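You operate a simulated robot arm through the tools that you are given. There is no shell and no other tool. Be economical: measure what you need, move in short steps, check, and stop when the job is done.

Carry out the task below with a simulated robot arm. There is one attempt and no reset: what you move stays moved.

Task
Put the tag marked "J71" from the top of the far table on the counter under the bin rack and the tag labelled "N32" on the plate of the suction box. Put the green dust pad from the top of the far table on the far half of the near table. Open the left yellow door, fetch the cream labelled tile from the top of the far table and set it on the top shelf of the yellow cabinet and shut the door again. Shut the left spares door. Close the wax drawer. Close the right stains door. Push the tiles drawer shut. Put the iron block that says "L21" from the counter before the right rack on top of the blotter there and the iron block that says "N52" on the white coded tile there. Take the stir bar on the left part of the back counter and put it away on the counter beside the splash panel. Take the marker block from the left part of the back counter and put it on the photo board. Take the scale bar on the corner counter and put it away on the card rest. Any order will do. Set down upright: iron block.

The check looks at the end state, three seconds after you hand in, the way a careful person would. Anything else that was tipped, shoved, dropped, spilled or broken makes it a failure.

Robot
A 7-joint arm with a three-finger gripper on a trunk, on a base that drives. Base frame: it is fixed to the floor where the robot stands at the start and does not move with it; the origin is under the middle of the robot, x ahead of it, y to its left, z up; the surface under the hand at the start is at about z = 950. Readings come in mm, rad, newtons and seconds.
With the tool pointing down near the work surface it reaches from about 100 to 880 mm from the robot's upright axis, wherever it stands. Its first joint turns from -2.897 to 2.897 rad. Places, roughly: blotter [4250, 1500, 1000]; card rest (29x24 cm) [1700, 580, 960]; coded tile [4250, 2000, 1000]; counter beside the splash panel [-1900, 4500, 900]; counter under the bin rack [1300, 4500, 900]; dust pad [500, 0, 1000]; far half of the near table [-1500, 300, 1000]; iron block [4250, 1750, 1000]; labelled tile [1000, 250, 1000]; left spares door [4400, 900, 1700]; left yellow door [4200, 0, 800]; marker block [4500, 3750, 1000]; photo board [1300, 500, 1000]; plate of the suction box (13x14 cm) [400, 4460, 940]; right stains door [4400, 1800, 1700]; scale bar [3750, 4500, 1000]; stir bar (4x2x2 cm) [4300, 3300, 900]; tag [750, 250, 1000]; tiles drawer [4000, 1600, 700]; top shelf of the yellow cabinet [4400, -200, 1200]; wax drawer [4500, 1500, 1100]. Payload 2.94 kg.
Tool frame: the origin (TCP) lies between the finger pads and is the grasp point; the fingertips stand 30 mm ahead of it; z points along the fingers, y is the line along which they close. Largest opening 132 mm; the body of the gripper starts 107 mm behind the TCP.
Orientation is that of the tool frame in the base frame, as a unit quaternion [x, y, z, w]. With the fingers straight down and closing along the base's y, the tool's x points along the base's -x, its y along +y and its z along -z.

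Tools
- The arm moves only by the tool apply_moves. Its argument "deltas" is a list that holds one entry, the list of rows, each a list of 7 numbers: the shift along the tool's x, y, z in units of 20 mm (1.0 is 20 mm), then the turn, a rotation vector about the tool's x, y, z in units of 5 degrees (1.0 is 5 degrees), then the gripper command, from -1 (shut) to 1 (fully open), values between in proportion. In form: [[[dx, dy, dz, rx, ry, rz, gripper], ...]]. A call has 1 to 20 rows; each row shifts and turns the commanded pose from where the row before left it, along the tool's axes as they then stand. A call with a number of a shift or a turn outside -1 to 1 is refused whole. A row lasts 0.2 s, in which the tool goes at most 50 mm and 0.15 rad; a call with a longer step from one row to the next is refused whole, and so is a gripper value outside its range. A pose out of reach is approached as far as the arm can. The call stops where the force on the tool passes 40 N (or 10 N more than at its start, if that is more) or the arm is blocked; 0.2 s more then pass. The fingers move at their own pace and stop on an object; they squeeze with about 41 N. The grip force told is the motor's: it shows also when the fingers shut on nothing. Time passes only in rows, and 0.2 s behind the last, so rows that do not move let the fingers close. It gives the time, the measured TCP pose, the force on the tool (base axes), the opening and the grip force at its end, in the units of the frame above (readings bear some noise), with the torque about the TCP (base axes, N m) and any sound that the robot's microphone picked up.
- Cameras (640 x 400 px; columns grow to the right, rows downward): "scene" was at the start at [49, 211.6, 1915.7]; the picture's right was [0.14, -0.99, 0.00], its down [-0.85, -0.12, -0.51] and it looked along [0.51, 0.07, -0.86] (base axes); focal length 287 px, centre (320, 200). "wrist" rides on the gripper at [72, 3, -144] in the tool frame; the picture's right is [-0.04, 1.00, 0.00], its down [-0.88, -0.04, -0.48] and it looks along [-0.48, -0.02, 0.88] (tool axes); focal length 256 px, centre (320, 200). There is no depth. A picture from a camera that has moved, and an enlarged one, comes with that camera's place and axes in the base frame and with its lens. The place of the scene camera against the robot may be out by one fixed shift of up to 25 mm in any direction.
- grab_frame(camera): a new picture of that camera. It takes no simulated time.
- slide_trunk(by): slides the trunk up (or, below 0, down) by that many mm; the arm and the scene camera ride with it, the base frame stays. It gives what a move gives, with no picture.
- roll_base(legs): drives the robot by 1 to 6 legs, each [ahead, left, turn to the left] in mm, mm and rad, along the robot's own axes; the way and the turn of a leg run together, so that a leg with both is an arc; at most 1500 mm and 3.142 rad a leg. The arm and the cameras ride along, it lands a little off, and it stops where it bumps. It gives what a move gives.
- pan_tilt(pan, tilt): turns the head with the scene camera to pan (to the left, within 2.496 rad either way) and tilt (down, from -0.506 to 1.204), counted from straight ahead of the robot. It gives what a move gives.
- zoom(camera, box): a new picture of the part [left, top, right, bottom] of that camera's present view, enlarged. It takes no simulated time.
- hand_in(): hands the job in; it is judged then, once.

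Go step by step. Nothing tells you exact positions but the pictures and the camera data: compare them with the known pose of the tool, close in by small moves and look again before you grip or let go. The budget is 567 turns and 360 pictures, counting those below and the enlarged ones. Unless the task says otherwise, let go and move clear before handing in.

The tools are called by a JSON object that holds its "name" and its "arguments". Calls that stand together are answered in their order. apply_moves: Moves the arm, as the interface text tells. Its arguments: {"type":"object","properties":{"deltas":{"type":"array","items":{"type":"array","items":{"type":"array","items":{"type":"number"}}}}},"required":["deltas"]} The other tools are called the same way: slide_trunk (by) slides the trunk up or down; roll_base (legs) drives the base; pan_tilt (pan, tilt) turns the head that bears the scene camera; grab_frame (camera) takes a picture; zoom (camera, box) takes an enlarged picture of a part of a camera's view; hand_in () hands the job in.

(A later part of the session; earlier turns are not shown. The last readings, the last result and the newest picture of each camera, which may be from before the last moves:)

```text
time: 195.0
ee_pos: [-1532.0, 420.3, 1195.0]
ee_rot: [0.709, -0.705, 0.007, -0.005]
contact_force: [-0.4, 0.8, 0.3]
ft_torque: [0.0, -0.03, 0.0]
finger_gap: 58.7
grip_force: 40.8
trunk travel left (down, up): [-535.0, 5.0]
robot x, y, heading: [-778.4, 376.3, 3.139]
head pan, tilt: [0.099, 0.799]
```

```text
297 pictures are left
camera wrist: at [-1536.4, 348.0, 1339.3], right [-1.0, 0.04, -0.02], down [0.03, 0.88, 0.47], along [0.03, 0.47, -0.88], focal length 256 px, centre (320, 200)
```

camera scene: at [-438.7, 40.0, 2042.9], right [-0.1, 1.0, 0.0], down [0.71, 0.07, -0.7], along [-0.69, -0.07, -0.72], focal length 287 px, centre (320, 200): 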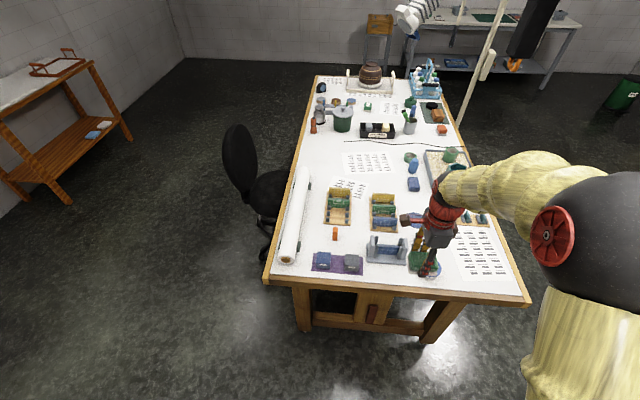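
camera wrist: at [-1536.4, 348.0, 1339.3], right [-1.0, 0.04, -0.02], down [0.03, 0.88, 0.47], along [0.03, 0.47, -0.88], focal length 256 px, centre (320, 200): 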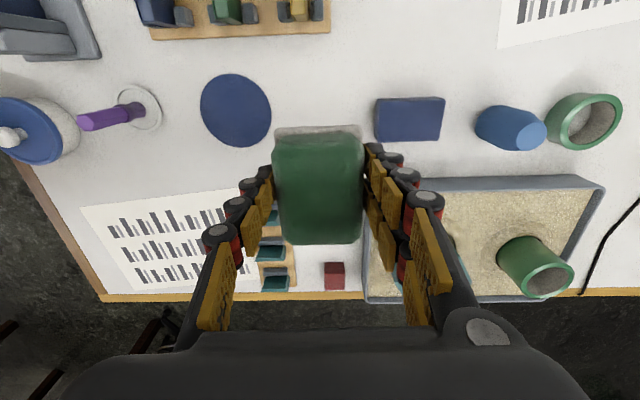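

{"name": "apply_moves", "arguments": {"deltas": [[[0, 0, 1, 0, 0, 0, -1], [0, 0, 1, 0, 0, 0, -1], [0, 0, 1, 0, 0, 0, -1], [0, 0, 1, 0, 0, 0, -1], [0, 0, 1, 0, 0, 0, -1], [0, 0, 1, 0, 0, 0, -1], [0, 0, 1, 0, 0, 0, -1], [0, 0, 1, 0, 0, 0, -1], [0, 0, 1, 0, 0, 0, -1], [0, 0, 0.4, 0, 0, 0, -1], [0, 0, 0, 0, 0, 0, -1]]]}}

{"name": "apply_moves", "arguments": {"deltas": [[[0, 0, 0.25, 0, 0, 0, -1], [0, 0, 0.25, 0, 0, 0, -1], [0, 0, 0.25, 0, 0, 0, -1], [0, 0, 0, 0, 0, 0, -1]]]}}

{"name": "grab_frame", "arguments": {"camera": "wrist"}}

```text
time: 197.4
ee_pos: [-1526.1, 420.7, 1005.7]
ee_rot: [0.709, -0.705, 0.006, -0.005]
contact_force: [0.4, -0.7, 0.0]
ft_torque: [-0.02, 0.01, 0.0]
finger_gap: 58.5
grip_force: 41.2
trunk travel left (down, up): [-535.0, 5.0]
robot x, y, heading: [-777.0, 378.6, 3.139]
head pan, tilt: [0.099, 0.799]
```

```text
time: 198.4
ee_pos: [-1526.1, 420.9, 990.1]
ee_rot: [0.709, -0.705, 0.007, -0.006]
contact_force: [0.5, 0.0, -0.9]
ft_torque: [0.01, 0.03, 0.0]
finger_gap: 58.8
grip_force: 41.6
trunk travel left (down, up): [-535.0, 5.0]
robot x, y, heading: [-772.9, 376.7, 3.144]
head pan, tilt: [0.099, 0.799]
```

```text
296 pictures are left
camera wrist: at [-1531.5, 348.1, 1134.5], right [-1.0, 0.04, -0.02], down [0.03, 0.88, 0.47], along [0.03, 0.47, -0.88], focal length 256 px, centre (320, 200)
```

wrist: 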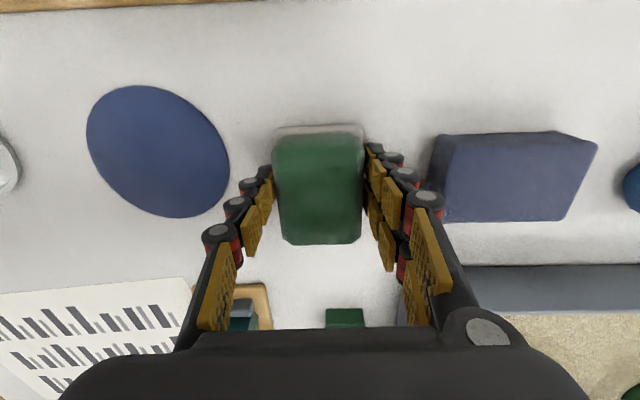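

{"name": "apply_moves", "arguments": {"deltas": [[[0, 0, 0.12, 0, 0, 0, -1], [0, 0, 0.1, 0, 0, 0, -1], [0, 0, 0, 0, 0, 0, -1]]]}}

```text
time: 199.2
ee_pos: [-1526.0, 420.1, 986.6]
ee_rot: [0.709, -0.705, 0.006, -0.005]
contact_force: [-0.1, -0.3, -0.3]
ft_torque: [-0.03, -0.02, 0.01]
finger_gap: 58.9
grip_force: 41.5
trunk travel left (down, up): [-535.0, 5.0]
robot x, y, heading: [-774.4, 377.8, 3.138]
head pan, tilt: [0.099, 0.799]
```

{"name": "apply_moves", "arguments": {"deltas": [[[0, 0, 0.12, 0, 0, 0, -1], [0, 0, 0, 0, 0, 0, -1]]]}}

{"name": "apply_moves", "arguments": {"deltas": [[[0, 0, 0.1, 0, 0, 0, -1], [0, 0, 0, 0, 0, 0, -1]]]}}

```text
time: 199.8
ee_pos: [-1525.7, 419.4, 985.9]
ee_rot: [0.709, -0.705, 0.006, -0.004]
contact_force: [2.7, 0.4, 9.5]
ft_torque: [0.05, 0.11, 0.0]
finger_gap: 58.6
grip_force: 40.9
trunk travel left (down, up): [-535.0, 5.0]
robot x, y, heading: [-775.0, 378.0, 3.137]
head pan, tilt: [0.099, 0.799]
```

```text
time: 200.4
ee_pos: [-1527.2, 420.0, 986.4]
ee_rot: [0.709, -0.705, 0.005, -0.003]
contact_force: [4.4, 2.1, 24.8]
ft_torque: [0.09, -0.34, 0.0]
finger_gap: 59.1
grip_force: 41.3
trunk travel left (down, up): [-535.0, 5.0]
robot x, y, heading: [-776.2, 379.0, 3.136]
head pan, tilt: [0.099, 0.799]
```

Contact. Ease off 2 mm, release, and rise.

{"name": "apply_moves", "arguments": {"deltas": [[[0, 0, -0.12, 0, 0, 0, -1], [0, 0, 0, 0, 0, 0, 0.2], [0, 0, 0, 0, 0, 0, 0.4], [0, 0, 0, 0, 0, 0, 0.4], [0, 0, -0.5, 0, 0, 0, 0.4], [0, 0, -1, 0, 0, 0, 0.4], [0, 0, -1, 0, 0, 0, 0.4], [0, 0, -1, 0, 0, 0, 0.4], [0, 0, -1, 0, 0, 0, 0.4], [0, 0, -1, 0, 0, 0, 0.4], [0, 0, -1, 0, 0, 0, 0.4], [0, 0, -1, 0, 0, 0, 0.4], [0, 0, -1, 0, 0, 0, 0.4], [0, 0, -1, 0, 0, 0, 0.4], [0, 0, -1, 0, 0, 0, 0.4], [0, 0, -1, 0, 0, 0, 0.4], [0, 0, -1, 0, 0, 0, 0.4], [0, 0, -1, 0, 0, 0, 0.4], [0, 0, -1, 0, 0, 0, 0.4], [0, 0, -1, 0, 0, 0, 0.4]]]}}

{"name": "grab_frame", "arguments": {"camera": "wrist"}}

```text
time: 204.6
ee_pos: [-1530.0, 421.7, 1294.2]
ee_rot: [0.709, -0.706, 0.006, -0.005]
contact_force: [-1.1, 0.6, 0.2]
ft_torque: [0.01, 0.06, 0.0]
finger_gap: 92.5
grip_force: 0.0
trunk travel left (down, up): [-535.0, 5.0]
robot x, y, heading: [-773.5, 374.6, 3.137]
head pan, tilt: [0.099, 0.799]
```

```text
295 pictures are left
camera wrist: at [-1535.2, 349.2, 1438.8], right [-1.0, 0.04, -0.02], down [0.03, 0.88, 0.47], along [0.03, 0.47, -0.88], focal length 256 px, centre (320, 200)
```

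wrist: 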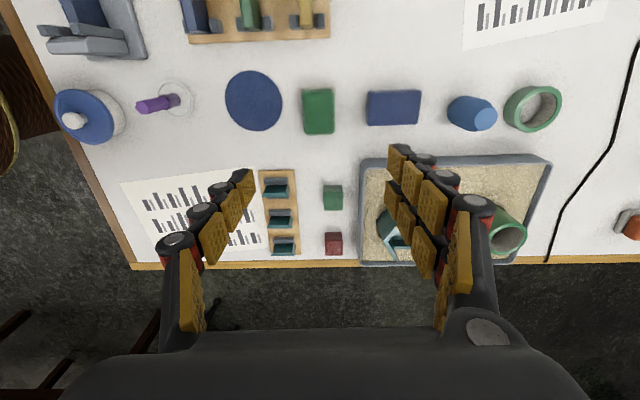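

Pad placed. Now retract and drive round to the left side of the far table for J71.

{"name": "apply_moves", "arguments": {"deltas": [[[0, -1, 0, 0, 0, 0, -0.3], [0, -1, 0, 0, 0, 0, -0.3], [0, -1, 0, 0, 0, 0, -0.3], [0, -1, 0, 0, 0, 0, -0.3], [0, -1, 0, 0, 0, 0, -0.3], [0, -1, 0, 0, 0, 0, -0.3], [0, -1, 0, 0, 0, 0, -0.3], [0, -1, 0, 0, 0, 0, -0.3], [0, -1, 0, 0, 0, 0, -0.3], [0, -1, 0, 0, 0, 0, -0.3], [0, -1, 0, 0, 0, 0, -0.3], [0, -1, 0, 0, 0, 0, -0.3], [0, -1, 0, 0, 0, 0, -0.3], [0, -1, 0, 0, 0, 0, -0.3]]]}}

{"name": "roll_base", "arguments": {"legs": [[-400, 0, 0], [0, 0, 1.575], [-1050, 0, 0]]}}

{"name": "roll_base", "arguments": {"legs": [[0, 1000, 0]]}}

{"name": "pan_tilt", "arguments": {"pan": 0.15, "tilt": 0.7}}

{"name": "grab_frame", "arguments": {"camera": "scene"}}

```text
time: 207.6
ee_pos: [-1251.1, 423.6, 1298.9]
ee_rot: [0.709, -0.705, 0.006, -0.006]
contact_force: [0.0, -0.5, 1.4]
ft_torque: [0.02, 0.06, 0.02]
finger_gap: 46.1
grip_force: 0.2
trunk travel left (down, up): [-535.0, 5.0]
robot x, y, heading: [-771.9, 379.8, 3.139]
head pan, tilt: [0.099, 0.799]
```

```text
time: 219.0
ee_pos: [-439.1, 955.8, 1299.7]
ee_rot: [1.0, 0.006, 0.001, -0.007]
contact_force: [-0.2, 0.4, -0.5]
ft_torque: [-0.04, 0.01, -0.01]
finger_gap: 46.4
grip_force: 0.0
trunk travel left (down, up): [-535.0, 5.0]
robot x, y, heading: [-397.0, 1433.1, -1.564]
head pan, tilt: [0.099, 0.799]
```

```text
time: 224.2
ee_pos: [579.2, 971.8, 1299.4]
ee_rot: [1.0, 0.019, 0.0, -0.007]
contact_force: [-0.2, -0.3, -0.8]
ft_torque: [-0.02, 0.03, -0.01]
finger_gap: 46.0
grip_force: 0.1
trunk travel left (down, up): [-535.0, 5.0]
robot x, y, heading: [609.8, 1452.4, -1.539]
head pan, tilt: [0.099, 0.799]
```

```text
time: 224.8
ee_pos: [579.3, 972.8, 1298.9]
ee_rot: [1.0, 0.018, 0.001, -0.007]
contact_force: [-0.8, -0.2, 0.2]
ft_torque: [0.03, 0.03, -0.01]
finger_gap: 46.3
grip_force: 0.1
trunk travel left (down, up): [-535.0, 5.0]
robot x, y, heading: [611.1, 1449.5, -1.545]
head pan, tilt: [0.15, 0.7]
```

```text
294 pictures are left
camera scene: at [826.0, 1412.6, 2051.2], right [-0.98, -0.18, 0.0], down [-0.11, 0.63, -0.76], along [0.13, -0.75, -0.64], focal length 287 px, centre (320, 200)
```

scene: 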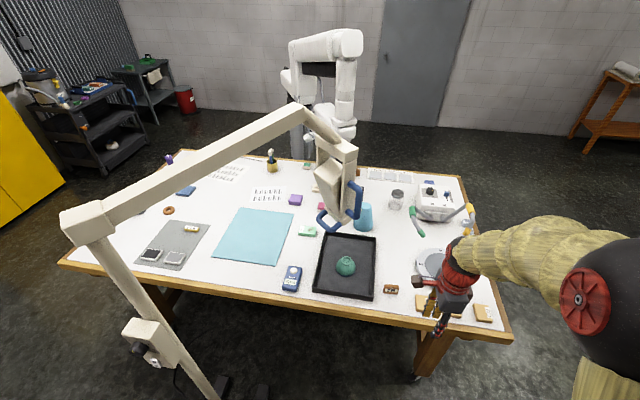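

The lamp head hangs at about (875,577), so the left side is also obstructed. Better: approach J71 from the front-left with the tool pitched forward, so that the wrist stays short of the white head. Drive back to the front.

{"name": "roll_base", "arguments": {"legs": [[0, 0, 1.545], [-1010, 0, 0], [0, -1110, 0]]}}

{"name": "apply_moves", "arguments": {"deltas": [[[0, 0, 0, 0, 0, -1, 0], [0, 0, 0, 0, 0, -1, 0], [0, 0, 0, 0, 0, -1, 0], [0, 0, 0, 0, 0, -1, 0], [0, 0, 0, 0, 0, -1, 0], [0, 0, 0, 0, 0, -1, 0], [0, 0, 0, 0, 0, -1, 0], [0, 0, 0, 0, 0, -1, 0], [0, 0, 0, 0, 0, -1, 0], [0, 0, 0, 0, 0, -1, 0], [0, 0, 0, 0, 0, -1, 0], [0, 0, 0, 0, 0, -1, 0], [0, 0, 0, 0, 0, -1, 0], [0, 0, 0, 0, 0, -1, 0], [0, 0, 0, 0, 0, -1, 0], [0, 0, 0, 0, 0, -1, 0], [0, 0, 0, 0, 0, -1, 0], [0, 0, 0, 0, 0, -1, 0]]]}}

```text
time: 239.2
ee_pos: [52.2, 270.8, 1298.0]
ee_rot: [0.712, 0.703, -0.005, -0.005]
contact_force: [0.2, -0.5, 0.0]
ft_torque: [-0.01, -0.01, 0.02]
finger_gap: 46.4
grip_force: 0.1
trunk travel left (down, up): [-535.0, 5.0]
robot x, y, heading: [-425.9, 326.0, -0.022]
head pan, tilt: [0.15, 0.7]
```

```text
time: 243.0
ee_pos: [51.8, 268.5, 1298.4]
ee_rot: [0.005, 1.0, 0.001, -0.007]
contact_force: [-0.8, 0.1, 1.4]
ft_torque: [0.0, 0.01, -0.01]
finger_gap: 65.9
grip_force: 0.0
trunk travel left (down, up): [-535.0, 5.0]
robot x, y, heading: [-424.2, 328.7, -0.022]
head pan, tilt: [0.15, 0.7]
```

{"name": "roll_base", "arguments": {"legs": [[435, 0, 0.022]]}}

{"name": "apply_moves", "arguments": {"deltas": [[[-1, 0, 0, 0, 0, 0, -0.3], [-1, 0, 0, 0, 0, 0, -0.3], [-1, 0, 0, 0, 0, 0, -0.3], [-1, 0, 0, 0, 0, 0, -0.3], [-1, 0, 0, 0, 0, 0, -0.3], [-1, -1, 0, 0, 0, 0, -0.3], [-1, -1, 0, 0, 0, 0, -0.3], [0, -1, 0, 0, 0, 0, -0.3], [0, -1, 0, 0, -1, 0, -0.3], [0, 0, 0, 0, -1, 0, -0.3], [0, 0, 0, 0, -1, 0, -0.3], [0, 0, 0, 0, -1, 0, -0.3], [0, 0, 0, 0, -1, 0, -0.3], [0, 0, 0, 0, -1, 0, -0.3]]]}}

{"name": "grab_frame", "arguments": {"camera": "wrist"}}

{"name": "pan_tilt", "arguments": {"pan": -0.25, "tilt": 0.8}}

{"name": "grab_frame", "arguments": {"camera": "scene"}}

```text
time: 245.7
ee_pos: [488.3, 274.3, 1297.6]
ee_rot: [-0.002, 1.0, 0.001, -0.01]
contact_force: [0.1, -0.5, 0.5]
ft_torque: [0.02, 0.05, 0.02]
finger_gap: 66.5
grip_force: 0.0
trunk travel left (down, up): [-535.0, 5.0]
robot x, y, heading: [11.1, 318.2, -0.009]
head pan, tilt: [0.15, 0.7]
```

```text
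time: 248.7
ee_pos: [626.6, 193.9, 1296.2]
ee_rot: [-0.002, 0.968, 0.001, 0.252]
contact_force: [-0.7, -0.9, 1.7]
ft_torque: [-0.03, 0.01, -0.01]
finger_gap: 46.5
grip_force: 0.0
trunk travel left (down, up): [-535.0, 5.0]
robot x, y, heading: [15.3, 321.4, -0.001]
head pan, tilt: [0.15, 0.7]
```

```text
293 pictures are left
camera wrist: at [493.5, 195.6, 1386.8], right [0.03, 1.0, 0.02], down [0.54, -0.04, 0.84], along [0.84, -0.02, -0.54], focal length 256 px, centre (320, 200)
```

wrist: 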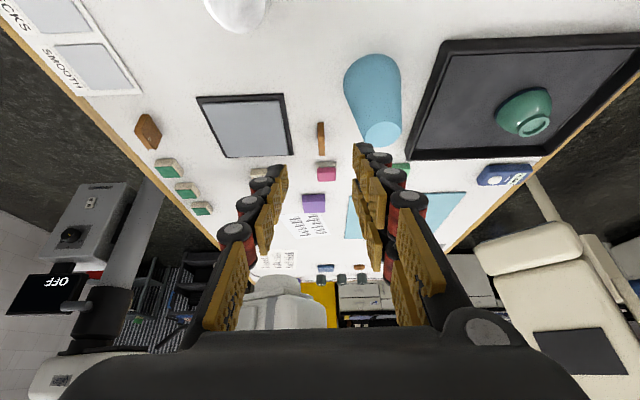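

```text
time: 249.6
ee_pos: [628.2, 192.4, 1295.8]
ee_rot: [-0.002, 0.968, 0.002, 0.249]
contact_force: [0.2, -0.4, -0.9]
ft_torque: [0.05, -0.01, -0.02]
finger_gap: 46.3
grip_force: 0.1
trunk travel left (down, up): [-535.0, 5.0]
robot x, y, heading: [11.6, 320.7, -0.007]
head pan, tilt: [-0.25, 0.799]
```

```text
292 pictures are left
camera scene: at [71.9, 501.8, 2043.0], right [-0.25, -0.97, 0.0], down [-0.69, 0.18, -0.7], along [0.68, -0.17, -0.72], focal length 287 px, centre (320, 200)
```

scene: 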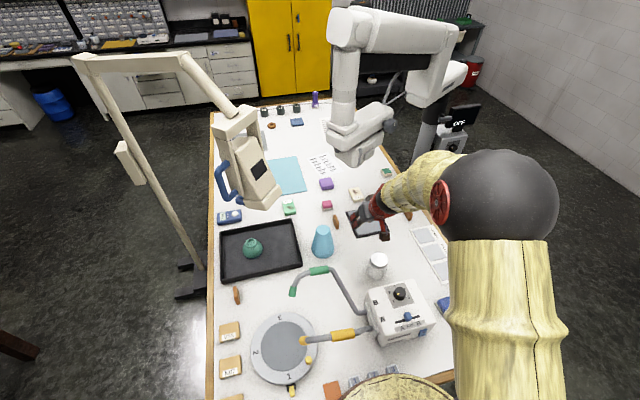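

With the tool pitched 29° the white head's underside is seen at z≈1240, x≳950; the hand will pass below it. Advance to a hover before J71.

{"name": "apply_moves", "arguments": {"deltas": [[[-0.38, 0, 0.95, 0, 0, 0, -0.3], [-0.38, 0, 0.95, 0, 0, 0, -0.3], [-0.38, 0, 0.95, 0, 0, 0, -0.3], [-0.38, 0, 0.95, 0, 0, 0, -0.3], [-0.38, 0, 0.95, 0, 0, 0, -0.3], [-0.38, 0, 0.95, 0, 0, 0, -0.3], [-0.38, 0, 0.95, 0, 0, 0, -0.3], [-0.38, 0, 0.95, 0, 0, 0, -0.3], [-0.38, 0, 0.95, 0, 0, 0, -0.3], [-0.38, 0, 0.95, 0, 0, 0, -0.3], [-0.38, 0, 0.95, 0, 0, 0, -0.3], [-0.38, 0, 0.95, 0, 0, 0, -0.3]]]}}

{"name": "grab_frame", "arguments": {"camera": "wrist"}}

{"name": "grab_frame", "arguments": {"camera": "scene"}}

```text
time: 252.2
ee_pos: [819.1, 196.6, 1139.7]
ee_rot: [-0.002, 0.968, 0.002, 0.251]
contact_force: [-0.5, 0.2, -0.8]
ft_torque: [0.01, 0.0, 0.0]
finger_gap: 46.1
grip_force: 0.1
trunk travel left (down, up): [-535.0, 5.0]
robot x, y, heading: [11.7, 318.9, -0.006]
head pan, tilt: [-0.25, 0.799]
```

```text
291 pictures are left
camera wrist: at [686.1, 197.9, 1230.3], right [0.03, 1.0, 0.02], down [0.54, -0.04, 0.84], along [0.84, -0.01, -0.54], focal length 256 px, centre (320, 200)
```

wrist: 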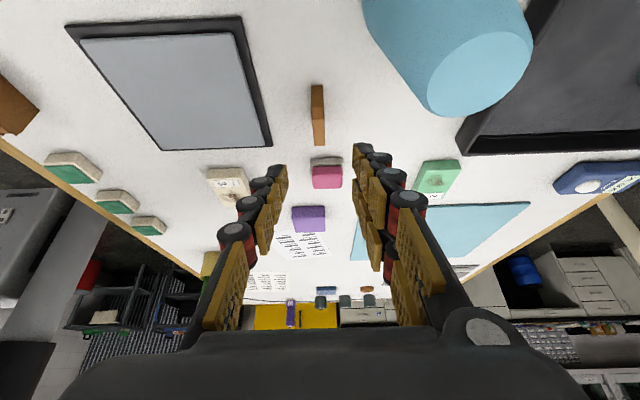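

```text
290 pictures are left
camera scene: at [73.5, 501.5, 2042.9], right [-0.25, -0.97, 0.0], down [-0.69, 0.18, -0.7], along [0.67, -0.17, -0.72], focal length 287 px, centre (320, 200)
```

scene: 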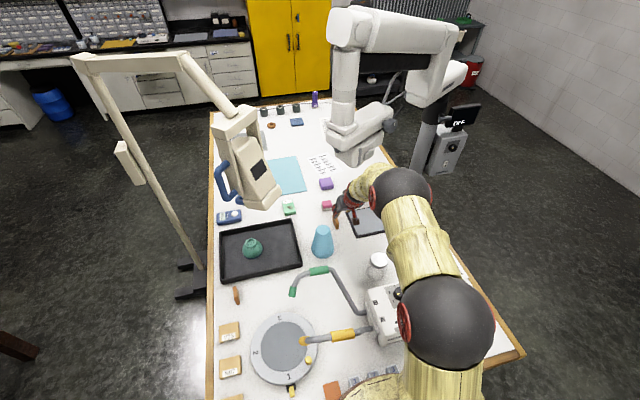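

{"name": "apply_moves", "arguments": {"deltas": [[[0.05, 0, 0.9, 0, 0, 0, -0.3], [0.05, 0, 0.9, 0, 0, 0, -0.3], [0.05, 0, 0.9, 0, 0, 0, -0.3], [0.05, 0, 0.9, 0, 0, 0, -0.3], [0.05, 0, 0.9, 0, 0, 0, -0.3], [0.05, 0, 0.9, 0, 0, 0, -0.3], [0, 0, 0, 0, 0, 0, -0.3]]]}}

{"name": "grab_frame", "arguments": {"camera": "wrist"}}

```text
time: 253.8
ee_pos: [866.1, 196.0, 1044.0]
ee_rot: [-0.003, 0.968, 0.002, 0.252]
contact_force: [0.0, 0.2, 0.1]
ft_torque: [0.01, -0.03, 0.05]
finger_gap: 46.3
grip_force: 0.1
trunk travel left (down, up): [-535.0, 5.0]
robot x, y, heading: [9.9, 318.7, -0.002]
head pan, tilt: [-0.25, 0.799]
```

```text
289 pictures are left
camera wrist: at [732.9, 197.8, 1134.2], right [0.03, 1.0, 0.02], down [0.54, -0.04, 0.84], along [0.84, -0.01, -0.54], focal length 256 px, centre (320, 200)
```

wrist: 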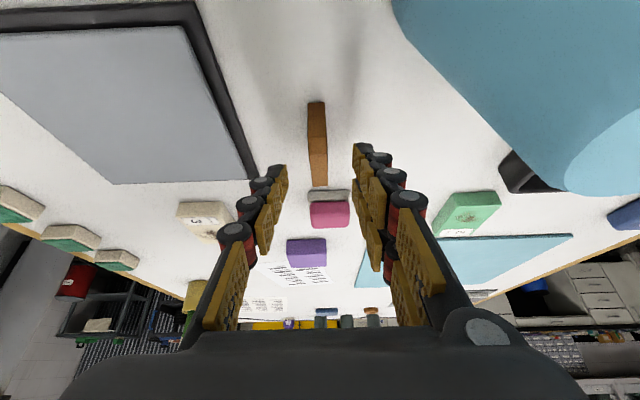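

{"name": "apply_moves", "arguments": {"deltas": [[[0.05, 0, 0.9, 0, 0, 0, -0.3], [0.05, 0, 0.9, 0, 0, 0, -0.3], [0.05, 0, 0.9, 0, 0, 0, -0.3], [0, 0, 0, 0, 0, 0, -0.3]]]}}

{"name": "grab_frame", "arguments": {"camera": "wrist"}}

```text
time: 254.8
ee_pos: [888.5, 196.5, 994.8]
ee_rot: [-0.004, 0.968, 0.002, 0.25]
contact_force: [-0.2, -0.3, 0.6]
ft_torque: [0.02, -0.01, 0.01]
finger_gap: 46.0
grip_force: 0.0
trunk travel left (down, up): [-535.0, 5.0]
robot x, y, heading: [11.6, 317.7, -0.002]
head pan, tilt: [-0.25, 0.799]
```

```text
288 pictures are left
camera wrist: at [756.4, 197.4, 1085.4], right [0.03, 1.0, 0.02], down [0.54, -0.04, 0.84], along [0.84, -0.01, -0.54], focal length 256 px, centre (320, 200)
```

wrist: 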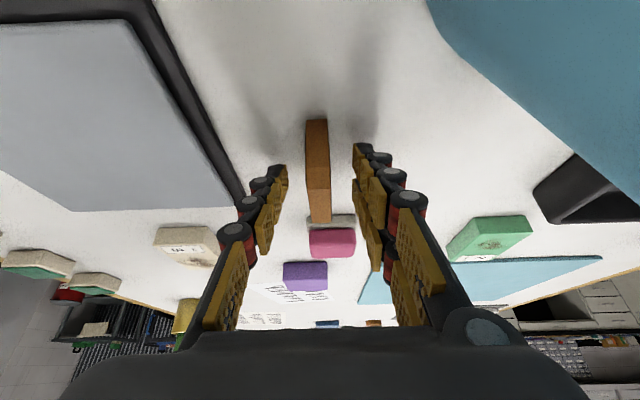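

{"name": "apply_moves", "arguments": {"deltas": [[[0.05, 0, 0.53, 0, 0, 0, -0.3], [0, 0, 0, 0, 0, 0, -1], [0, 0, 0, 0, 0, 0, -1], [0, 0, 0, 0, 0, 0, -1], [0, 0, 0, 0, 0, 0, -1], [0, 0, 0, 0, 0, 0, -1], [0, 0, 0, 0, 0, 0, -1]]]}}

{"name": "grab_frame", "arguments": {"camera": "wrist"}}

```text
time: 256.4
ee_pos: [894.8, 196.6, 984.8]
ee_rot: [-0.003, 0.968, 0.002, 0.252]
contact_force: [1.0, 0.9, 3.9]
ft_torque: [0.07, -0.08, 0.0]
finger_gap: 12.7
grip_force: 39.1
trunk travel left (down, up): [-535.0, 5.0]
robot x, y, heading: [9.7, 319.9, -0.003]
head pan, tilt: [-0.25, 0.799]
```

```text
287 pictures are left
camera wrist: at [760.4, 197.7, 1076.1], right [0.03, 1.0, 0.02], down [0.54, -0.04, 0.84], along [0.84, -0.01, -0.54], focal length 256 px, centre (320, 200)
```

wrist: 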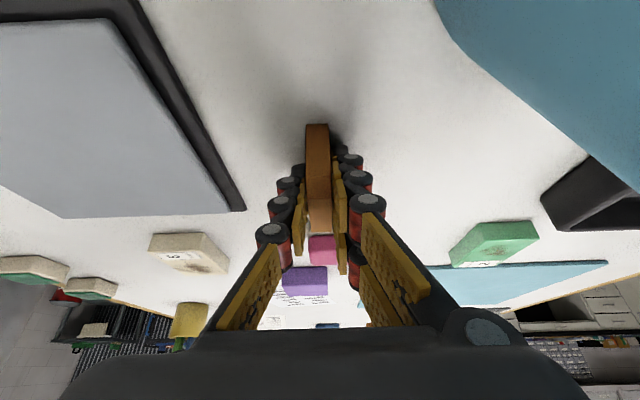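

J71 gripped. Retreat back along the tool axis.

{"name": "apply_moves", "arguments": {"deltas": [[[0, 0, -0.5, 0, 0, 0, -1], [0, 0, -1, 0, 0, 0, -1], [0, 0, -1, 0, 0, 0, -1], [0, 0, -1, 0, 0, 0, -1], [0, 0, -1, 0, 0, 0, -1], [0, 0, -1, 0, 0, 0, -1], [0, 0, -1, 0, 0, 0, -1], [0, 0, -1, 0, 0, 0, -1], [0, 0, -1, 0, 0, 0, -1], [0.4, 0, -1, 0, 0, 0, -1], [0.4, 0, -1, 0, 0, 0, -1], [0.4, 0, -1, 0, 0, 0, -1], [0.4, 0, -1, 0, 0, 0, -1], [0.4, 0, -1, 0, 0, 0, -1], [0.4, 0, -1, 0, 0, 0, -1], [0.4, 0, -1, 0, 0, 0, -1], [0.4, 0, -1, 0, 0, 0, -1], [0.4, 0, -1, 0, 0, 0, -1]]]}}

{"name": "apply_moves", "arguments": {"deltas": [[[0.9, 0, -0.4, 0, 1, 0, -1], [0.9, 0, -0.4, 0, 1, 0, -1], [1, 0, -0.2, 0, 1, 0, -1], [1, 0, -0.2, 0, 1, 0, -1], [1, 0, 0, 0, 1, 0, -1], [1, 0, 0, 0, 0.8, 0, -1], [1, 0, 0, 0, 0, 0, -1], [1, 0, 0, 0, 0, 0, -1]]]}}

{"name": "grab_frame", "arguments": {"camera": "scene"}}

```text
time: 260.1
ee_pos: [659.1, 192.8, 1256.3]
ee_rot: [-0.003, 0.968, 0.002, 0.251]
contact_force: [-1.0, -0.5, -0.1]
ft_torque: [-0.05, -0.02, 0.03]
finger_gap: 12.9
grip_force: 38.9
trunk travel left (down, up): [-535.0, 5.0]
robot x, y, heading: [13.0, 316.4, -0.005]
head pan, tilt: [-0.25, 0.799]
```

```text
time: 261.9
ee_pos: [499.6, 193.6, 1246.5]
ee_rot: [-0.003, 1.0, 0.001, 0.001]
contact_force: [1.4, -0.2, 0.2]
ft_torque: [-0.01, -0.01, 0.0]
finger_gap: 12.5
grip_force: 39.7
trunk travel left (down, up): [-535.0, 5.0]
robot x, y, heading: [11.3, 318.1, 0.001]
head pan, tilt: [-0.25, 0.799]
```

```text
286 pictures are left
camera scene: at [71.6, 501.8, 2043.0], right [-0.25, -0.97, 0.0], down [-0.69, 0.18, -0.7], along [0.67, -0.17, -0.72], focal length 287 px, centre (320, 200)
```

scene: 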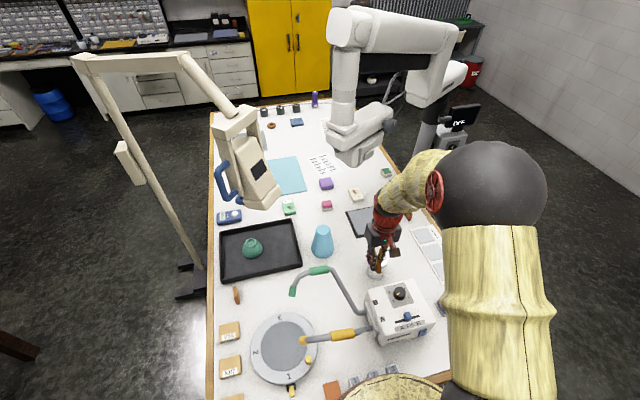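

J71 held. Back off and go left, then check the passage between mast and desk.

{"name": "roll_base", "arguments": {"legs": [[-200, 0, 0], [0, 1330, 0]]}}

{"name": "pan_tilt", "arguments": {"pan": 0.0, "tilt": 0.7}}

{"name": "grab_frame", "arguments": {"camera": "scene"}}

```text
time: 269.8
ee_pos: [309.9, 1522.6, 1245.2]
ee_rot: [-0.003, 1.0, 0.001, 0.001]
contact_force: [0.5, 0.1, -0.3]
ft_torque: [0.0, 0.0, 0.02]
finger_gap: 12.3
grip_force: 39.0
trunk travel left (down, up): [-535.0, 5.0]
robot x, y, heading: [-177.7, 1652.9, -0.005]
head pan, tilt: [-0.25, 0.799]
```

```text
time: 270.6
ee_pos: [308.6, 1522.2, 1246.6]
ee_rot: [-0.003, 1.0, 0.001, 0.0]
contact_force: [0.1, -0.1, 0.1]
ft_torque: [0.02, 0.0, 0.0]
finger_gap: 12.7
grip_force: 38.8
trunk travel left (down, up): [-535.0, 5.0]
robot x, y, heading: [-181.5, 1647.3, -0.004]
head pan, tilt: [0.0, 0.7]
```

```text
285 pictures are left
camera scene: at [-112.4, 1851.8, 2051.2], right [-0.01, -1.0, 0.0], down [-0.64, 0.0, -0.76], along [0.76, 0.0, -0.64], focal length 287 px, centre (320, 200)
```

scene: 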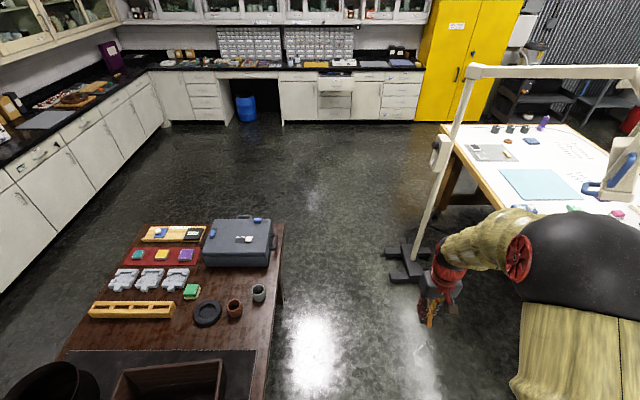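

The right-hand elbow would foul the mast at heading 0, so I'll turn to face +y first, then strafe through the passage.

{"name": "roll_base", "arguments": {"legs": [[0, 30, 0], [0, 0, 1.575]]}}

{"name": "roll_base", "arguments": {"legs": [[0, -900, 0]]}}

```text
time: 275.2
ee_pos: [-53.2, 2170.2, 1244.9]
ee_rot: [0.709, -0.705, -0.002, 0.0]
contact_force: [0.2, 0.1, 0.4]
ft_torque: [-0.01, 0.0, -0.01]
finger_gap: 12.6
grip_force: 39.4
trunk travel left (down, up): [-535.0, 5.0]
robot x, y, heading: [-181.1, 1681.4, 1.571]
head pan, tilt: [0.0, 0.7]
```

```text
time: 280.0
ee_pos: [846.0, 2173.6, 1245.2]
ee_rot: [0.713, -0.702, -0.002, -0.001]
contact_force: [0.8, -0.6, 0.1]
ft_torque: [0.0, 0.02, -0.04]
finger_gap: 12.5
grip_force: 39.1
trunk travel left (down, up): [-535.0, 5.0]
robot x, y, heading: [721.4, 1676.4, 1.575]
head pan, tilt: [0.0, 0.7]
```

{"name": "roll_base", "arguments": {"legs": [[0, -1250, -0.005]]}}

{"name": "roll_base", "arguments": {"legs": [[1000, 0, 0], [900, 0, 0]]}}

{"name": "pan_tilt", "arguments": {"pan": 0.5, "tilt": 0.6}}

{"name": "grab_frame", "arguments": {"camera": "scene"}}

```text
time: 286.2
ee_pos: [2082.8, 2186.3, 1244.7]
ee_rot: [0.715, -0.699, -0.002, 0.0]
contact_force: [0.0, 0.5, 0.1]
ft_torque: [0.01, 0.04, -0.02]
finger_gap: 12.9
grip_force: 39.6
trunk travel left (down, up): [-535.0, 5.0]
robot x, y, heading: [1963.4, 1691.1, 1.59]
head pan, tilt: [0.0, 0.7]
```

```text
time: 295.7
ee_pos: [2031.9, 4072.9, 1246.0]
ee_rot: [0.722, -0.692, -0.001, 0.0]
contact_force: [0.6, -0.2, -0.4]
ft_torque: [0.01, 0.0, 0.0]
finger_gap: 12.6
grip_force: 38.6
trunk travel left (down, up): [-535.0, 5.0]
robot x, y, heading: [1922.4, 3580.2, 1.606]
head pan, tilt: [0.0, 0.7]
```

```text
time: 296.6
ee_pos: [2032.2, 4072.1, 1246.4]
ee_rot: [0.723, -0.691, -0.001, 0.0]
contact_force: [0.3, 0.2, -0.3]
ft_torque: [0.0, 0.01, -0.02]
finger_gap: 12.2
grip_force: 39.3
trunk travel left (down, up): [-535.0, 5.0]
robot x, y, heading: [1928.5, 3581.0, 1.603]
head pan, tilt: [0.499, 0.6]
```

```text
284 pictures are left
camera scene: at [1701.7, 3630.7, 2059.8], right [0.86, 0.51, 0.0], down [0.29, -0.49, -0.82], along [-0.42, 0.71, -0.57], focal length 287 px, centre (320, 200)
```

scene: 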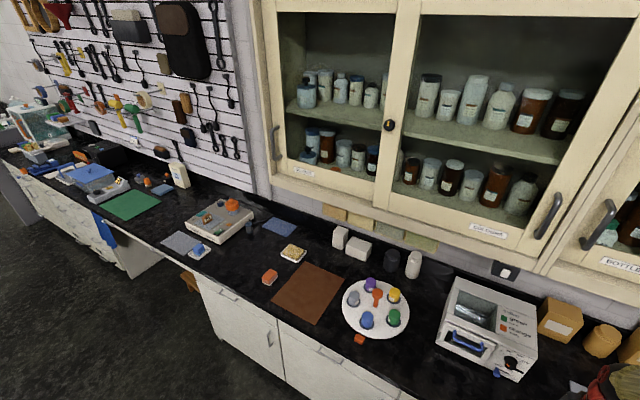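

The bin rack is the row of tan bins; free counter below it is at about (1270,4605), behind the brown mat. I'll lower the trunk (for a lower forearm under the cabinet), keep the hand up, and drive there.

{"name": "slide_trunk", "arguments": {"by": -200}}

{"name": "apply_moves", "arguments": {"deltas": [[[0, 0, -1, 0, 0, 0, -1], [0, 0, -1, 0, 0, 0, -1], [0, 0, -1, 0, 0, 0, -1], [0, 0, -1, 0, 0, 0, -1], [0, 0, -1, 0, 0, 0, -1], [0, 0, -1, 0, 0, 0, -1], [0, 0, -1, 0, 0, 0, -1], [0, 0, -1, 0, 0, 0, -1]]]}}

{"name": "roll_base", "arguments": {"legs": [[0, 640, -0.03], [210, 0, 0]]}}

{"name": "grab_frame", "arguments": {"camera": "wrist"}}

```text
time: 298.8
ee_pos: [2031.3, 4072.6, 1045.1]
ee_rot: [0.722, -0.691, -0.001, 0.0]
contact_force: [0.3, -0.3, 0.2]
ft_torque: [0.0, -0.02, 0.0]
finger_gap: 12.6
grip_force: 39.2
trunk travel left (down, up): [-335.0, 205.0]
robot x, y, heading: [1927.9, 3576.3, 1.605]
head pan, tilt: [0.499, 0.6]
```

```text
time: 300.6
ee_pos: [2031.7, 4071.6, 1203.8]
ee_rot: [0.722, -0.692, 0.0, 0.001]
contact_force: [-0.2, 0.2, 0.0]
ft_torque: [0.01, 0.01, 0.0]
finger_gap: 12.4
grip_force: 39.2
trunk travel left (down, up): [-335.0, 205.0]
robot x, y, heading: [1923.7, 3579.1, 1.605]
head pan, tilt: [0.499, 0.6]
```

```text
time: 305.4
ee_pos: [1405.6, 4264.5, 1203.6]
ee_rot: [0.712, -0.702, -0.001, 0.001]
contact_force: [-0.6, 0.7, -0.5]
ft_torque: [-0.03, 0.01, -0.01]
finger_gap: 12.7
grip_force: 39.3
trunk travel left (down, up): [-335.0, 205.0]
robot x, y, heading: [1284.5, 3772.5, 1.577]
head pan, tilt: [0.499, 0.6]
```

```text
283 pictures are left
camera wrist: at [1404.4, 4193.0, 1348.0], right [-1.0, 0.03, 0.0], down [0.03, 0.88, 0.48], along [0.01, 0.48, -0.88], focal length 256 px, centre (320, 200)
```

wrist: 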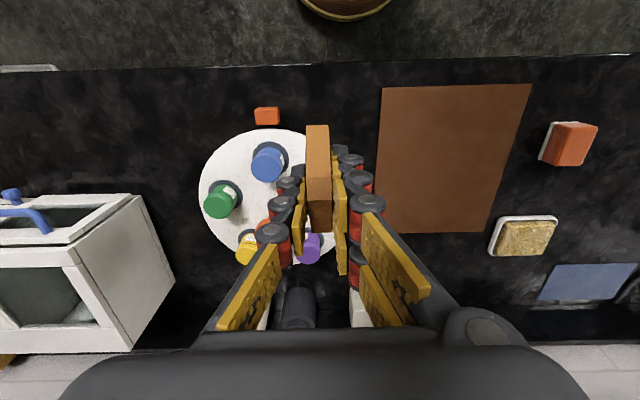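

{"name": "apply_moves", "arguments": {"deltas": [[[-1, 0.93, 0, 0, 0, 0, -1], [-1, 0.93, 0, 0, 0, 0, -1], [-1, 0.93, 0, 0, 0, 0, -1], [-1, 0.93, 0, 0, 0, 0, -1], [-1, 0.93, 0, 0, 0, 0, -1], [-1, 0.93, 0, 0, 0, 0, -1], [-1, 0.93, 0, 0, 0, 0, -1], [-1, 0.93, 0, 0, 0, 0, -1], [-1, 0.93, 0, 0, 0, 0, -1], [-1, 0.93, 0, 0, 0, 0, -1], [0, 0, 0, 0, -0.97, 0, -1], [0, 0, 0, 0, -0.97, 0, -1], [0, 0, 0, 0, -0.97, 0, -1], [0, 0, 0, 0, -0.97, 0, -1], [0, 0, 0, 0, -0.97, 0, -1], [0, 0, 0, 0, -0.97, 0, -1]]]}}

{"name": "grab_frame", "arguments": {"camera": "wrist"}}

{"name": "pan_tilt", "arguments": {"pan": 0.0, "tilt": 0.6}}

{"name": "grab_frame", "arguments": {"camera": "scene"}}

```text
time: 307.4
ee_pos: [1241.3, 4436.5, 1206.3]
ee_rot: [0.709, -0.705, 0.003, 0.003]
contact_force: [2.4, -4.3, 0.8]
ft_torque: [0.95, 0.41, -0.24]
finger_gap: 12.9
grip_force: 39.4
trunk travel left (down, up): [-335.0, 205.0]
robot x, y, heading: [1283.4, 3775.6, 1.577]
head pan, tilt: [0.499, 0.6]
stopped in row 10: the force on the tool passed its limit at 64 N (the readings are from after the stop); the commanded pose is now the measured one
```

```text
282 pictures are left
camera wrist: at [1238.2, 4365.1, 1351.5], right [-1.0, 0.04, 0.0], down [0.03, 0.88, 0.47], along [0.02, 0.47, -0.88], focal length 256 px, centre (320, 200)
```

wrist: 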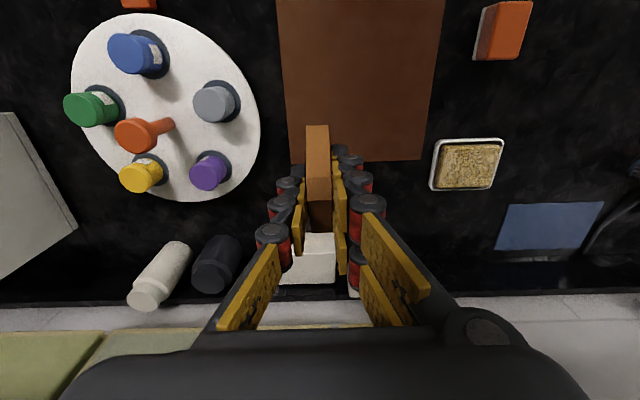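

```text
time: 308.4
ee_pos: [1242.1, 4436.5, 1206.0]
ee_rot: [0.709, -0.705, 0.001, 0.004]
contact_force: [4.7, -12.3, 2.5]
ft_torque: [2.04, 0.62, -0.43]
finger_gap: 12.7
grip_force: 39.2
trunk travel left (down, up): [-335.0, 205.0]
robot x, y, heading: [1281.1, 3775.0, 1.573]
head pan, tilt: [0.0, 0.6]
```

```text
281 pictures are left
camera scene: at [1104.9, 3842.5, 1860.0], right [1.0, 0.0, 0.0], down [0.0, -0.56, -0.83], along [0.0, 0.83, -0.56], focal length 287 px, centre (320, 200)
```

scene: 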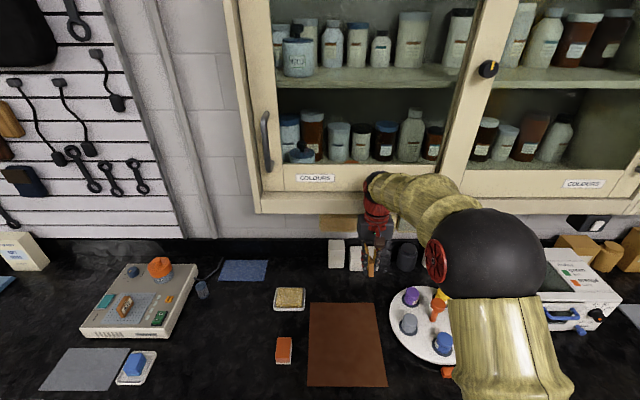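

The hand body touched the cabinet's lower edge (z≈1370). Back off, pitch the tool forward (tag level again), and go lower before going in.

{"name": "apply_moves", "arguments": {"deltas": [[[0.6, 0, 0, 0, 0, 0, -1], [1, 0, 0, 0, 0, 0, -1], [1, 0, 0, 0, 0, 0, -1], [0, 0, 0, 0, -0.97, 0, -1], [0, 0, 0, 0, -0.97, 0, -1], [0, 0, 0, 0, -0.97, 0, -1], [0, 0, 0, 0, -0.97, 0, -1], [0, 0, 0, 0, -0.97, 0, -1], [0, 0, 0, 0, -0.97, 0, -1], [0.47, 0.1, 0.85, 0, 0, 0, -1], [0.47, 0.1, 0.85, 0, 0, 0, -1], [0.47, 0.1, 0.85, 0, 0, 0, -1], [0.47, 0.1, 0.85, 0, 0, 0, -1], [0.47, 0.1, 0.85, 0, 0, 0, -1], [0.47, 0.1, 0.85, 0, 0, 0, -1], [0.47, 0.1, 0.85, 0, 0, 0, -1], [0.47, 0.1, 0.85, 0, 0, 0, -1]]]}}

{"name": "grab_frame", "arguments": {"camera": "wrist"}}

{"name": "grab_frame", "arguments": {"camera": "scene"}}

```text
time: 312.0
ee_pos: [1224.3, 4386.0, 1051.6]
ee_rot: [0.688, -0.682, -0.176, -0.174]
contact_force: [0.9, 0.2, 0.2]
ft_torque: [-0.03, 0.02, 0.02]
finger_gap: 12.7
grip_force: 39.6
trunk travel left (down, up): [-335.0, 205.0]
robot x, y, heading: [1282.2, 3772.5, 1.576]
head pan, tilt: [0.0, 0.6]
```

```text
280 pictures are left
camera wrist: at [1222.0, 4253.7, 1143.1], right [-1.0, 0.03, 0.02], down [0.04, 0.54, 0.84], along [0.01, 0.84, -0.54], focal length 256 px, centre (320, 200)
```

wrist: 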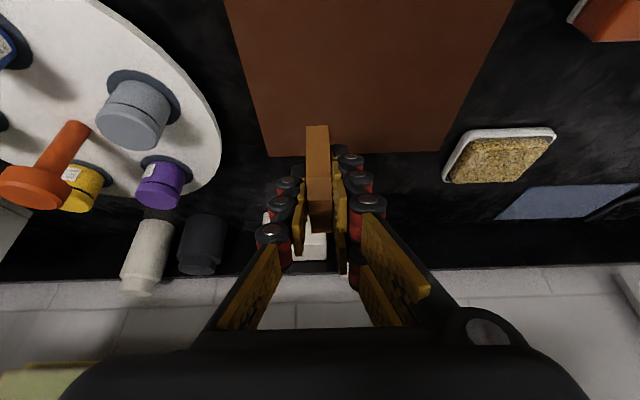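

```text
279 pictures are left
camera scene: at [1104.2, 3844.8, 1859.8], right [1.0, 0.0, 0.0], down [0.0, -0.57, -0.82], along [0.0, 0.82, -0.57], focal length 287 px, centre (320, 200)
```

scene: 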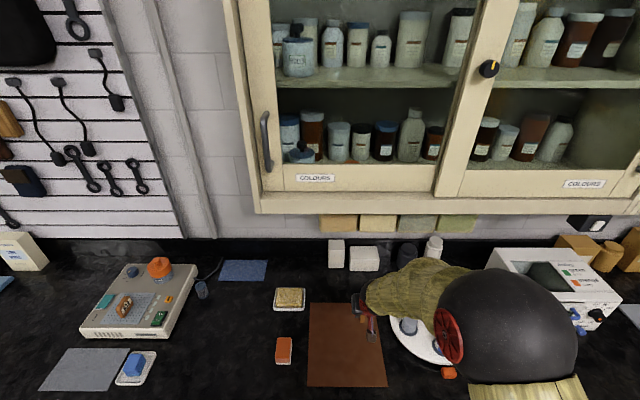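

{"name": "apply_moves", "arguments": {"deltas": [[[-0.7, 0, 0.94, 0, 0, 0, -1], [-0.7, 0, 0.94, 0, 0, 0, -1], [-0.7, 0, 0.94, 0, 0, 0, -1], [-0.7, 0, 0.94, 0, 0, 0, -1], [-0.7, 0, 0.94, 0, 0, 0, -1], [-0.7, 0, 0.94, 0, 0, 0, -1], [-0.7, 0, 0.94, 0, 0, 0, -1], [-0.7, 0, 0.94, 0, 0, 0, -1], [-0.7, 0, 0.94, 0, 0, 0, -1]]]}}

{"name": "grab_frame", "arguments": {"camera": "wrist"}}

{"name": "grab_frame", "arguments": {"camera": "scene"}}

```text
time: 314.0
ee_pos: [1222.9, 4577.0, 962.4]
ee_rot: [0.687, -0.683, -0.176, -0.174]
contact_force: [-0.1, 0.1, -0.9]
ft_torque: [0.03, -0.01, 0.01]
finger_gap: 12.7
grip_force: 39.5
trunk travel left (down, up): [-335.0, 205.0]
robot x, y, heading: [1282.2, 3777.3, 1.572]
head pan, tilt: [0.0, 0.6]
```

```text
278 pictures are left
camera wrist: at [1220.3, 4444.5, 1054.6], right [-1.0, 0.03, 0.02], down [0.03, 0.54, 0.84], along [0.01, 0.84, -0.54], focal length 256 px, centre (320, 200)
```

wrist: 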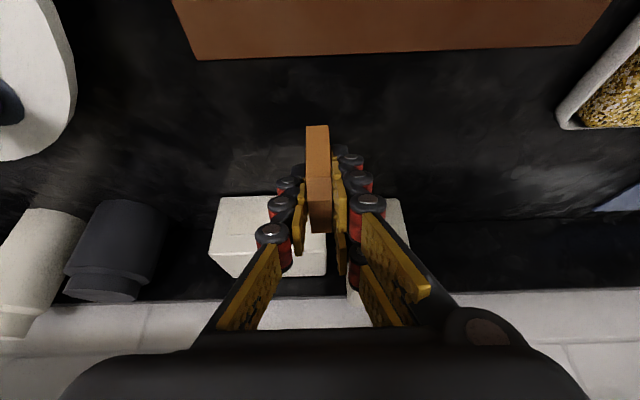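

```text
277 pictures are left
camera scene: at [1104.1, 3845.7, 1859.8], right [1.0, 0.0, 0.0], down [0.0, -0.57, -0.82], along [0.0, 0.82, -0.57], focal length 287 px, centre (320, 200)
```

scene: 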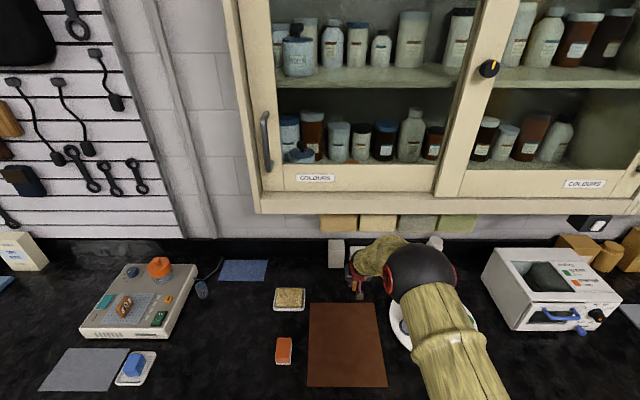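

{"name": "apply_moves", "arguments": {"deltas": [[[0.27, 0, 0.48, 0, 0, 0, -1], [0.22, 0, 0.4, 0, 0, 0, -1], [0, 0, 0, 0, 0, 0, -1]]]}}

{"name": "apply_moves", "arguments": {"deltas": [[[0.07, 0, 0.13, 0, 0, 0, -1], [0, 0, 0, 0, 0, 0, -1]]]}}

```text
time: 314.8
ee_pos: [1224.4, 4577.3, 943.7]
ee_rot: [0.688, -0.683, -0.176, -0.174]
contact_force: [-0.6, -0.2, -0.6]
ft_torque: [0.04, -0.03, 0.0]
finger_gap: 12.8
grip_force: 39.3
trunk travel left (down, up): [-335.0, 205.0]
robot x, y, heading: [1280.3, 3771.9, 1.574]
head pan, tilt: [0.0, 0.6]
```

```text
time: 315.4
ee_pos: [1223.4, 4577.0, 940.4]
ee_rot: [0.688, -0.683, -0.176, -0.175]
contact_force: [0.2, -0.2, -0.2]
ft_torque: [0.0, -0.02, -0.02]
finger_gap: 12.3
grip_force: 39.3
trunk travel left (down, up): [-335.0, 205.0]
robot x, y, heading: [1280.5, 3776.2, 1.575]
head pan, tilt: [0.0, 0.6]
```

{"name": "apply_moves", "arguments": {"deltas": [[[0.07, 0, 0.13, 0, 0, 0, -1], [0, 0, 0, 0, 0, 0, -1]]]}}

{"name": "apply_moves", "arguments": {"deltas": [[[0.05, 0, 0.09, 0, 0, 0, -1], [0, 0, 0, 0, 0, 0, -1]]]}}

```text
time: 316.0
ee_pos: [1222.3, 4577.5, 937.9]
ee_rot: [0.687, -0.683, -0.176, -0.175]
contact_force: [0.0, 0.0, -0.5]
ft_torque: [0.01, 0.0, 0.04]
finger_gap: 12.2
grip_force: 39.4
trunk travel left (down, up): [-335.0, 205.0]
robot x, y, heading: [1284.4, 3774.3, 1.574]
head pan, tilt: [0.0, 0.6]
```

```text
time: 316.6
ee_pos: [1223.7, 4576.3, 935.6]
ee_rot: [0.687, -0.683, -0.176, -0.174]
contact_force: [-0.2, -1.3, -0.1]
ft_torque: [-0.04, 0.01, 0.0]
finger_gap: 12.8
grip_force: 39.6
trunk travel left (down, up): [-335.0, 205.0]
robot x, y, heading: [1283.1, 3777.8, 1.573]
head pan, tilt: [0.0, 0.6]
```

{"name": "apply_moves", "arguments": {"deltas": [[[0.06, 0, 0.11, 0, 0, 0, -1], [0, 0, 0, 0, 0, 0, -1]]]}}

{"name": "apply_moves", "arguments": {"deltas": [[[0.05, 0, 0.09, 0, 0, 0, -1], [0, 0, 0, 0, 0, 0, -1]]]}}

{"name": "grab_frame", "arguments": {"camera": "wrist"}}

```text
time: 317.2
ee_pos: [1223.4, 4576.8, 933.7]
ee_rot: [0.687, -0.683, -0.176, -0.175]
contact_force: [0.0, 1.2, -0.1]
ft_torque: [-0.01, 0.02, -0.02]
finger_gap: 12.7
grip_force: 39.1
trunk travel left (down, up): [-335.0, 205.0]
robot x, y, heading: [1281.4, 3772.6, 1.571]
head pan, tilt: [0.0, 0.6]
```

```text
time: 317.8
ee_pos: [1222.5, 4576.5, 930.7]
ee_rot: [0.687, -0.683, -0.176, -0.175]
contact_force: [0.1, 0.3, 0.2]
ft_torque: [-0.02, -0.03, -0.03]
finger_gap: 12.7
grip_force: 39.7
trunk travel left (down, up): [-335.0, 205.0]
robot x, y, heading: [1283.6, 3773.6, 1.578]
head pan, tilt: [0.0, 0.6]
```

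```text
276 pictures are left
camera wrist: at [1221.0, 4443.9, 1021.7], right [-1.0, 0.03, 0.02], down [0.03, 0.54, 0.84], along [0.01, 0.84, -0.54], focal length 256 px, centre (320, 200)
```

wrist: 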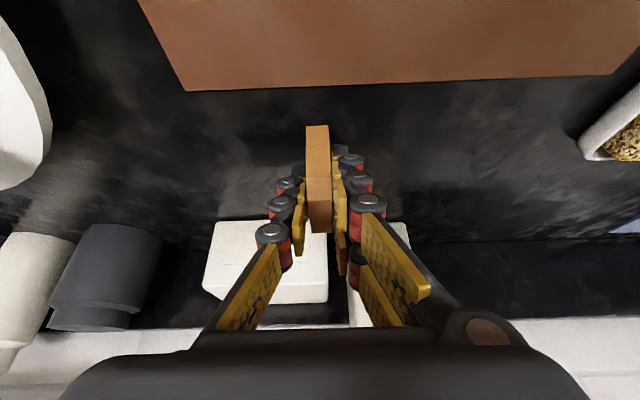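

{"name": "apply_moves", "arguments": {"deltas": [[[0.04, 0, 0.08, 0, 0, 0, -1], [0.04, 0, 0.08, 0, 0, 0, -1], [0, 0, 0, 0, 0, 0, -1]]]}}

{"name": "apply_moves", "arguments": {"deltas": [[[0.04, 0, 0.08, 0, 0, 0, -1], [0, 0, 0, 0, 0, 0, -1]]]}}

{"name": "apply_moves", "arguments": {"deltas": [[[0.04, 0, 0.08, 0, 0, 0, -1], [0, 0, 0, 0, 0, 0, -1]]]}}

```text
time: 318.6
ee_pos: [1223.4, 4577.9, 926.9]
ee_rot: [0.687, -0.683, -0.176, -0.175]
contact_force: [0.2, -0.6, -0.9]
ft_torque: [-0.02, -0.01, -0.01]
finger_gap: 12.4
grip_force: 39.5
trunk travel left (down, up): [-335.0, 205.0]
robot x, y, heading: [1283.7, 3778.9, 1.58]
head pan, tilt: [0.0, 0.6]
```

```text
time: 319.2
ee_pos: [1222.8, 4576.4, 924.1]
ee_rot: [0.687, -0.683, -0.175, -0.175]
contact_force: [-0.1, 0.3, 0.9]
ft_torque: [0.0, 0.0, -0.03]
finger_gap: 12.6
grip_force: 38.8
trunk travel left (down, up): [-335.0, 205.0]
robot x, y, heading: [1280.5, 3776.8, 1.577]
head pan, tilt: [0.0, 0.6]
```

```text
time: 319.8
ee_pos: [1223.1, 4576.7, 922.2]
ee_rot: [0.688, -0.683, -0.176, -0.175]
contact_force: [-0.1, -0.4, -0.7]
ft_torque: [0.01, 0.0, -0.01]
finger_gap: 12.4
grip_force: 39.2
trunk travel left (down, up): [-335.0, 205.0]
robot x, y, heading: [1284.7, 3774.9, 1.578]
head pan, tilt: [0.0, 0.6]
```

{"name": "apply_moves", "arguments": {"deltas": [[[0.04, 0, 0.08, 0, 0, 0, -1], [0.04, 0, 0.08, 0, 0, 0, -1], [0, 0, 0, 0, 0, 0, -1]]]}}

{"name": "apply_moves", "arguments": {"deltas": [[[0.04, 0, 0.08, 0, 0, 0, -1], [0, 0, 0, 0, 0, 0, -1]]]}}

{"name": "apply_moves", "arguments": {"deltas": [[[0.04, 0, 0.08, 0, 0, 0, -1], [0, 0, 0, 0, 0, 0, -1]]]}}

{"name": "grab_frame", "arguments": {"camera": "wrist"}}

```text
time: 320.6
ee_pos: [1224.0, 4577.0, 919.0]
ee_rot: [0.687, -0.683, -0.176, -0.175]
contact_force: [-0.4, -0.5, 0.7]
ft_torque: [0.0, -0.01, -0.02]
finger_gap: 12.3
grip_force: 39.3
trunk travel left (down, up): [-335.0, 205.0]
robot x, y, heading: [1279.5, 3772.4, 1.575]
head pan, tilt: [0.0, 0.6]
```

```text
time: 321.2
ee_pos: [1223.9, 4576.7, 917.5]
ee_rot: [0.687, -0.683, -0.176, -0.174]
contact_force: [-0.6, 0.5, 1.4]
ft_torque: [0.0, 0.03, 0.03]
finger_gap: 12.6
grip_force: 39.4
trunk travel left (down, up): [-335.0, 205.0]
robot x, y, heading: [1279.4, 3773.3, 1.573]
head pan, tilt: [0.0, 0.6]
```

```text
time: 321.8
ee_pos: [1223.0, 4577.0, 915.4]
ee_rot: [0.687, -0.683, -0.176, -0.175]
contact_force: [0.3, 0.4, 0.2]
ft_torque: [0.0, 0.01, 0.0]
finger_gap: 12.7
grip_force: 39.3
trunk travel left (down, up): [-335.0, 205.0]
robot x, y, heading: [1280.0, 3770.9, 1.573]
head pan, tilt: [0.0, 0.6]
```

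```text
275 pictures are left
camera wrist: at [1221.3, 4444.7, 1007.3], right [-1.0, 0.03, 0.02], down [0.03, 0.54, 0.84], along [0.01, 0.84, -0.54], focal length 256 px, centre (320, 200)
```

wrist: 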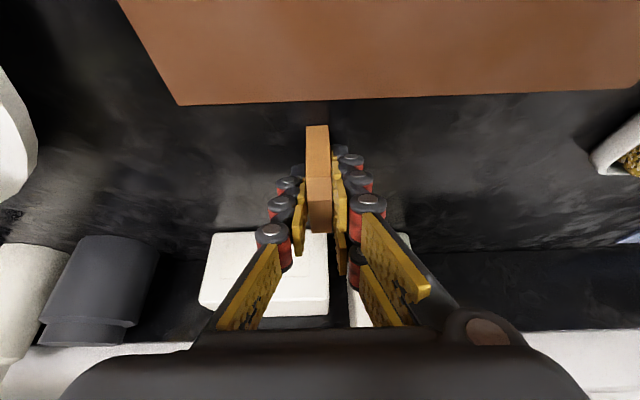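

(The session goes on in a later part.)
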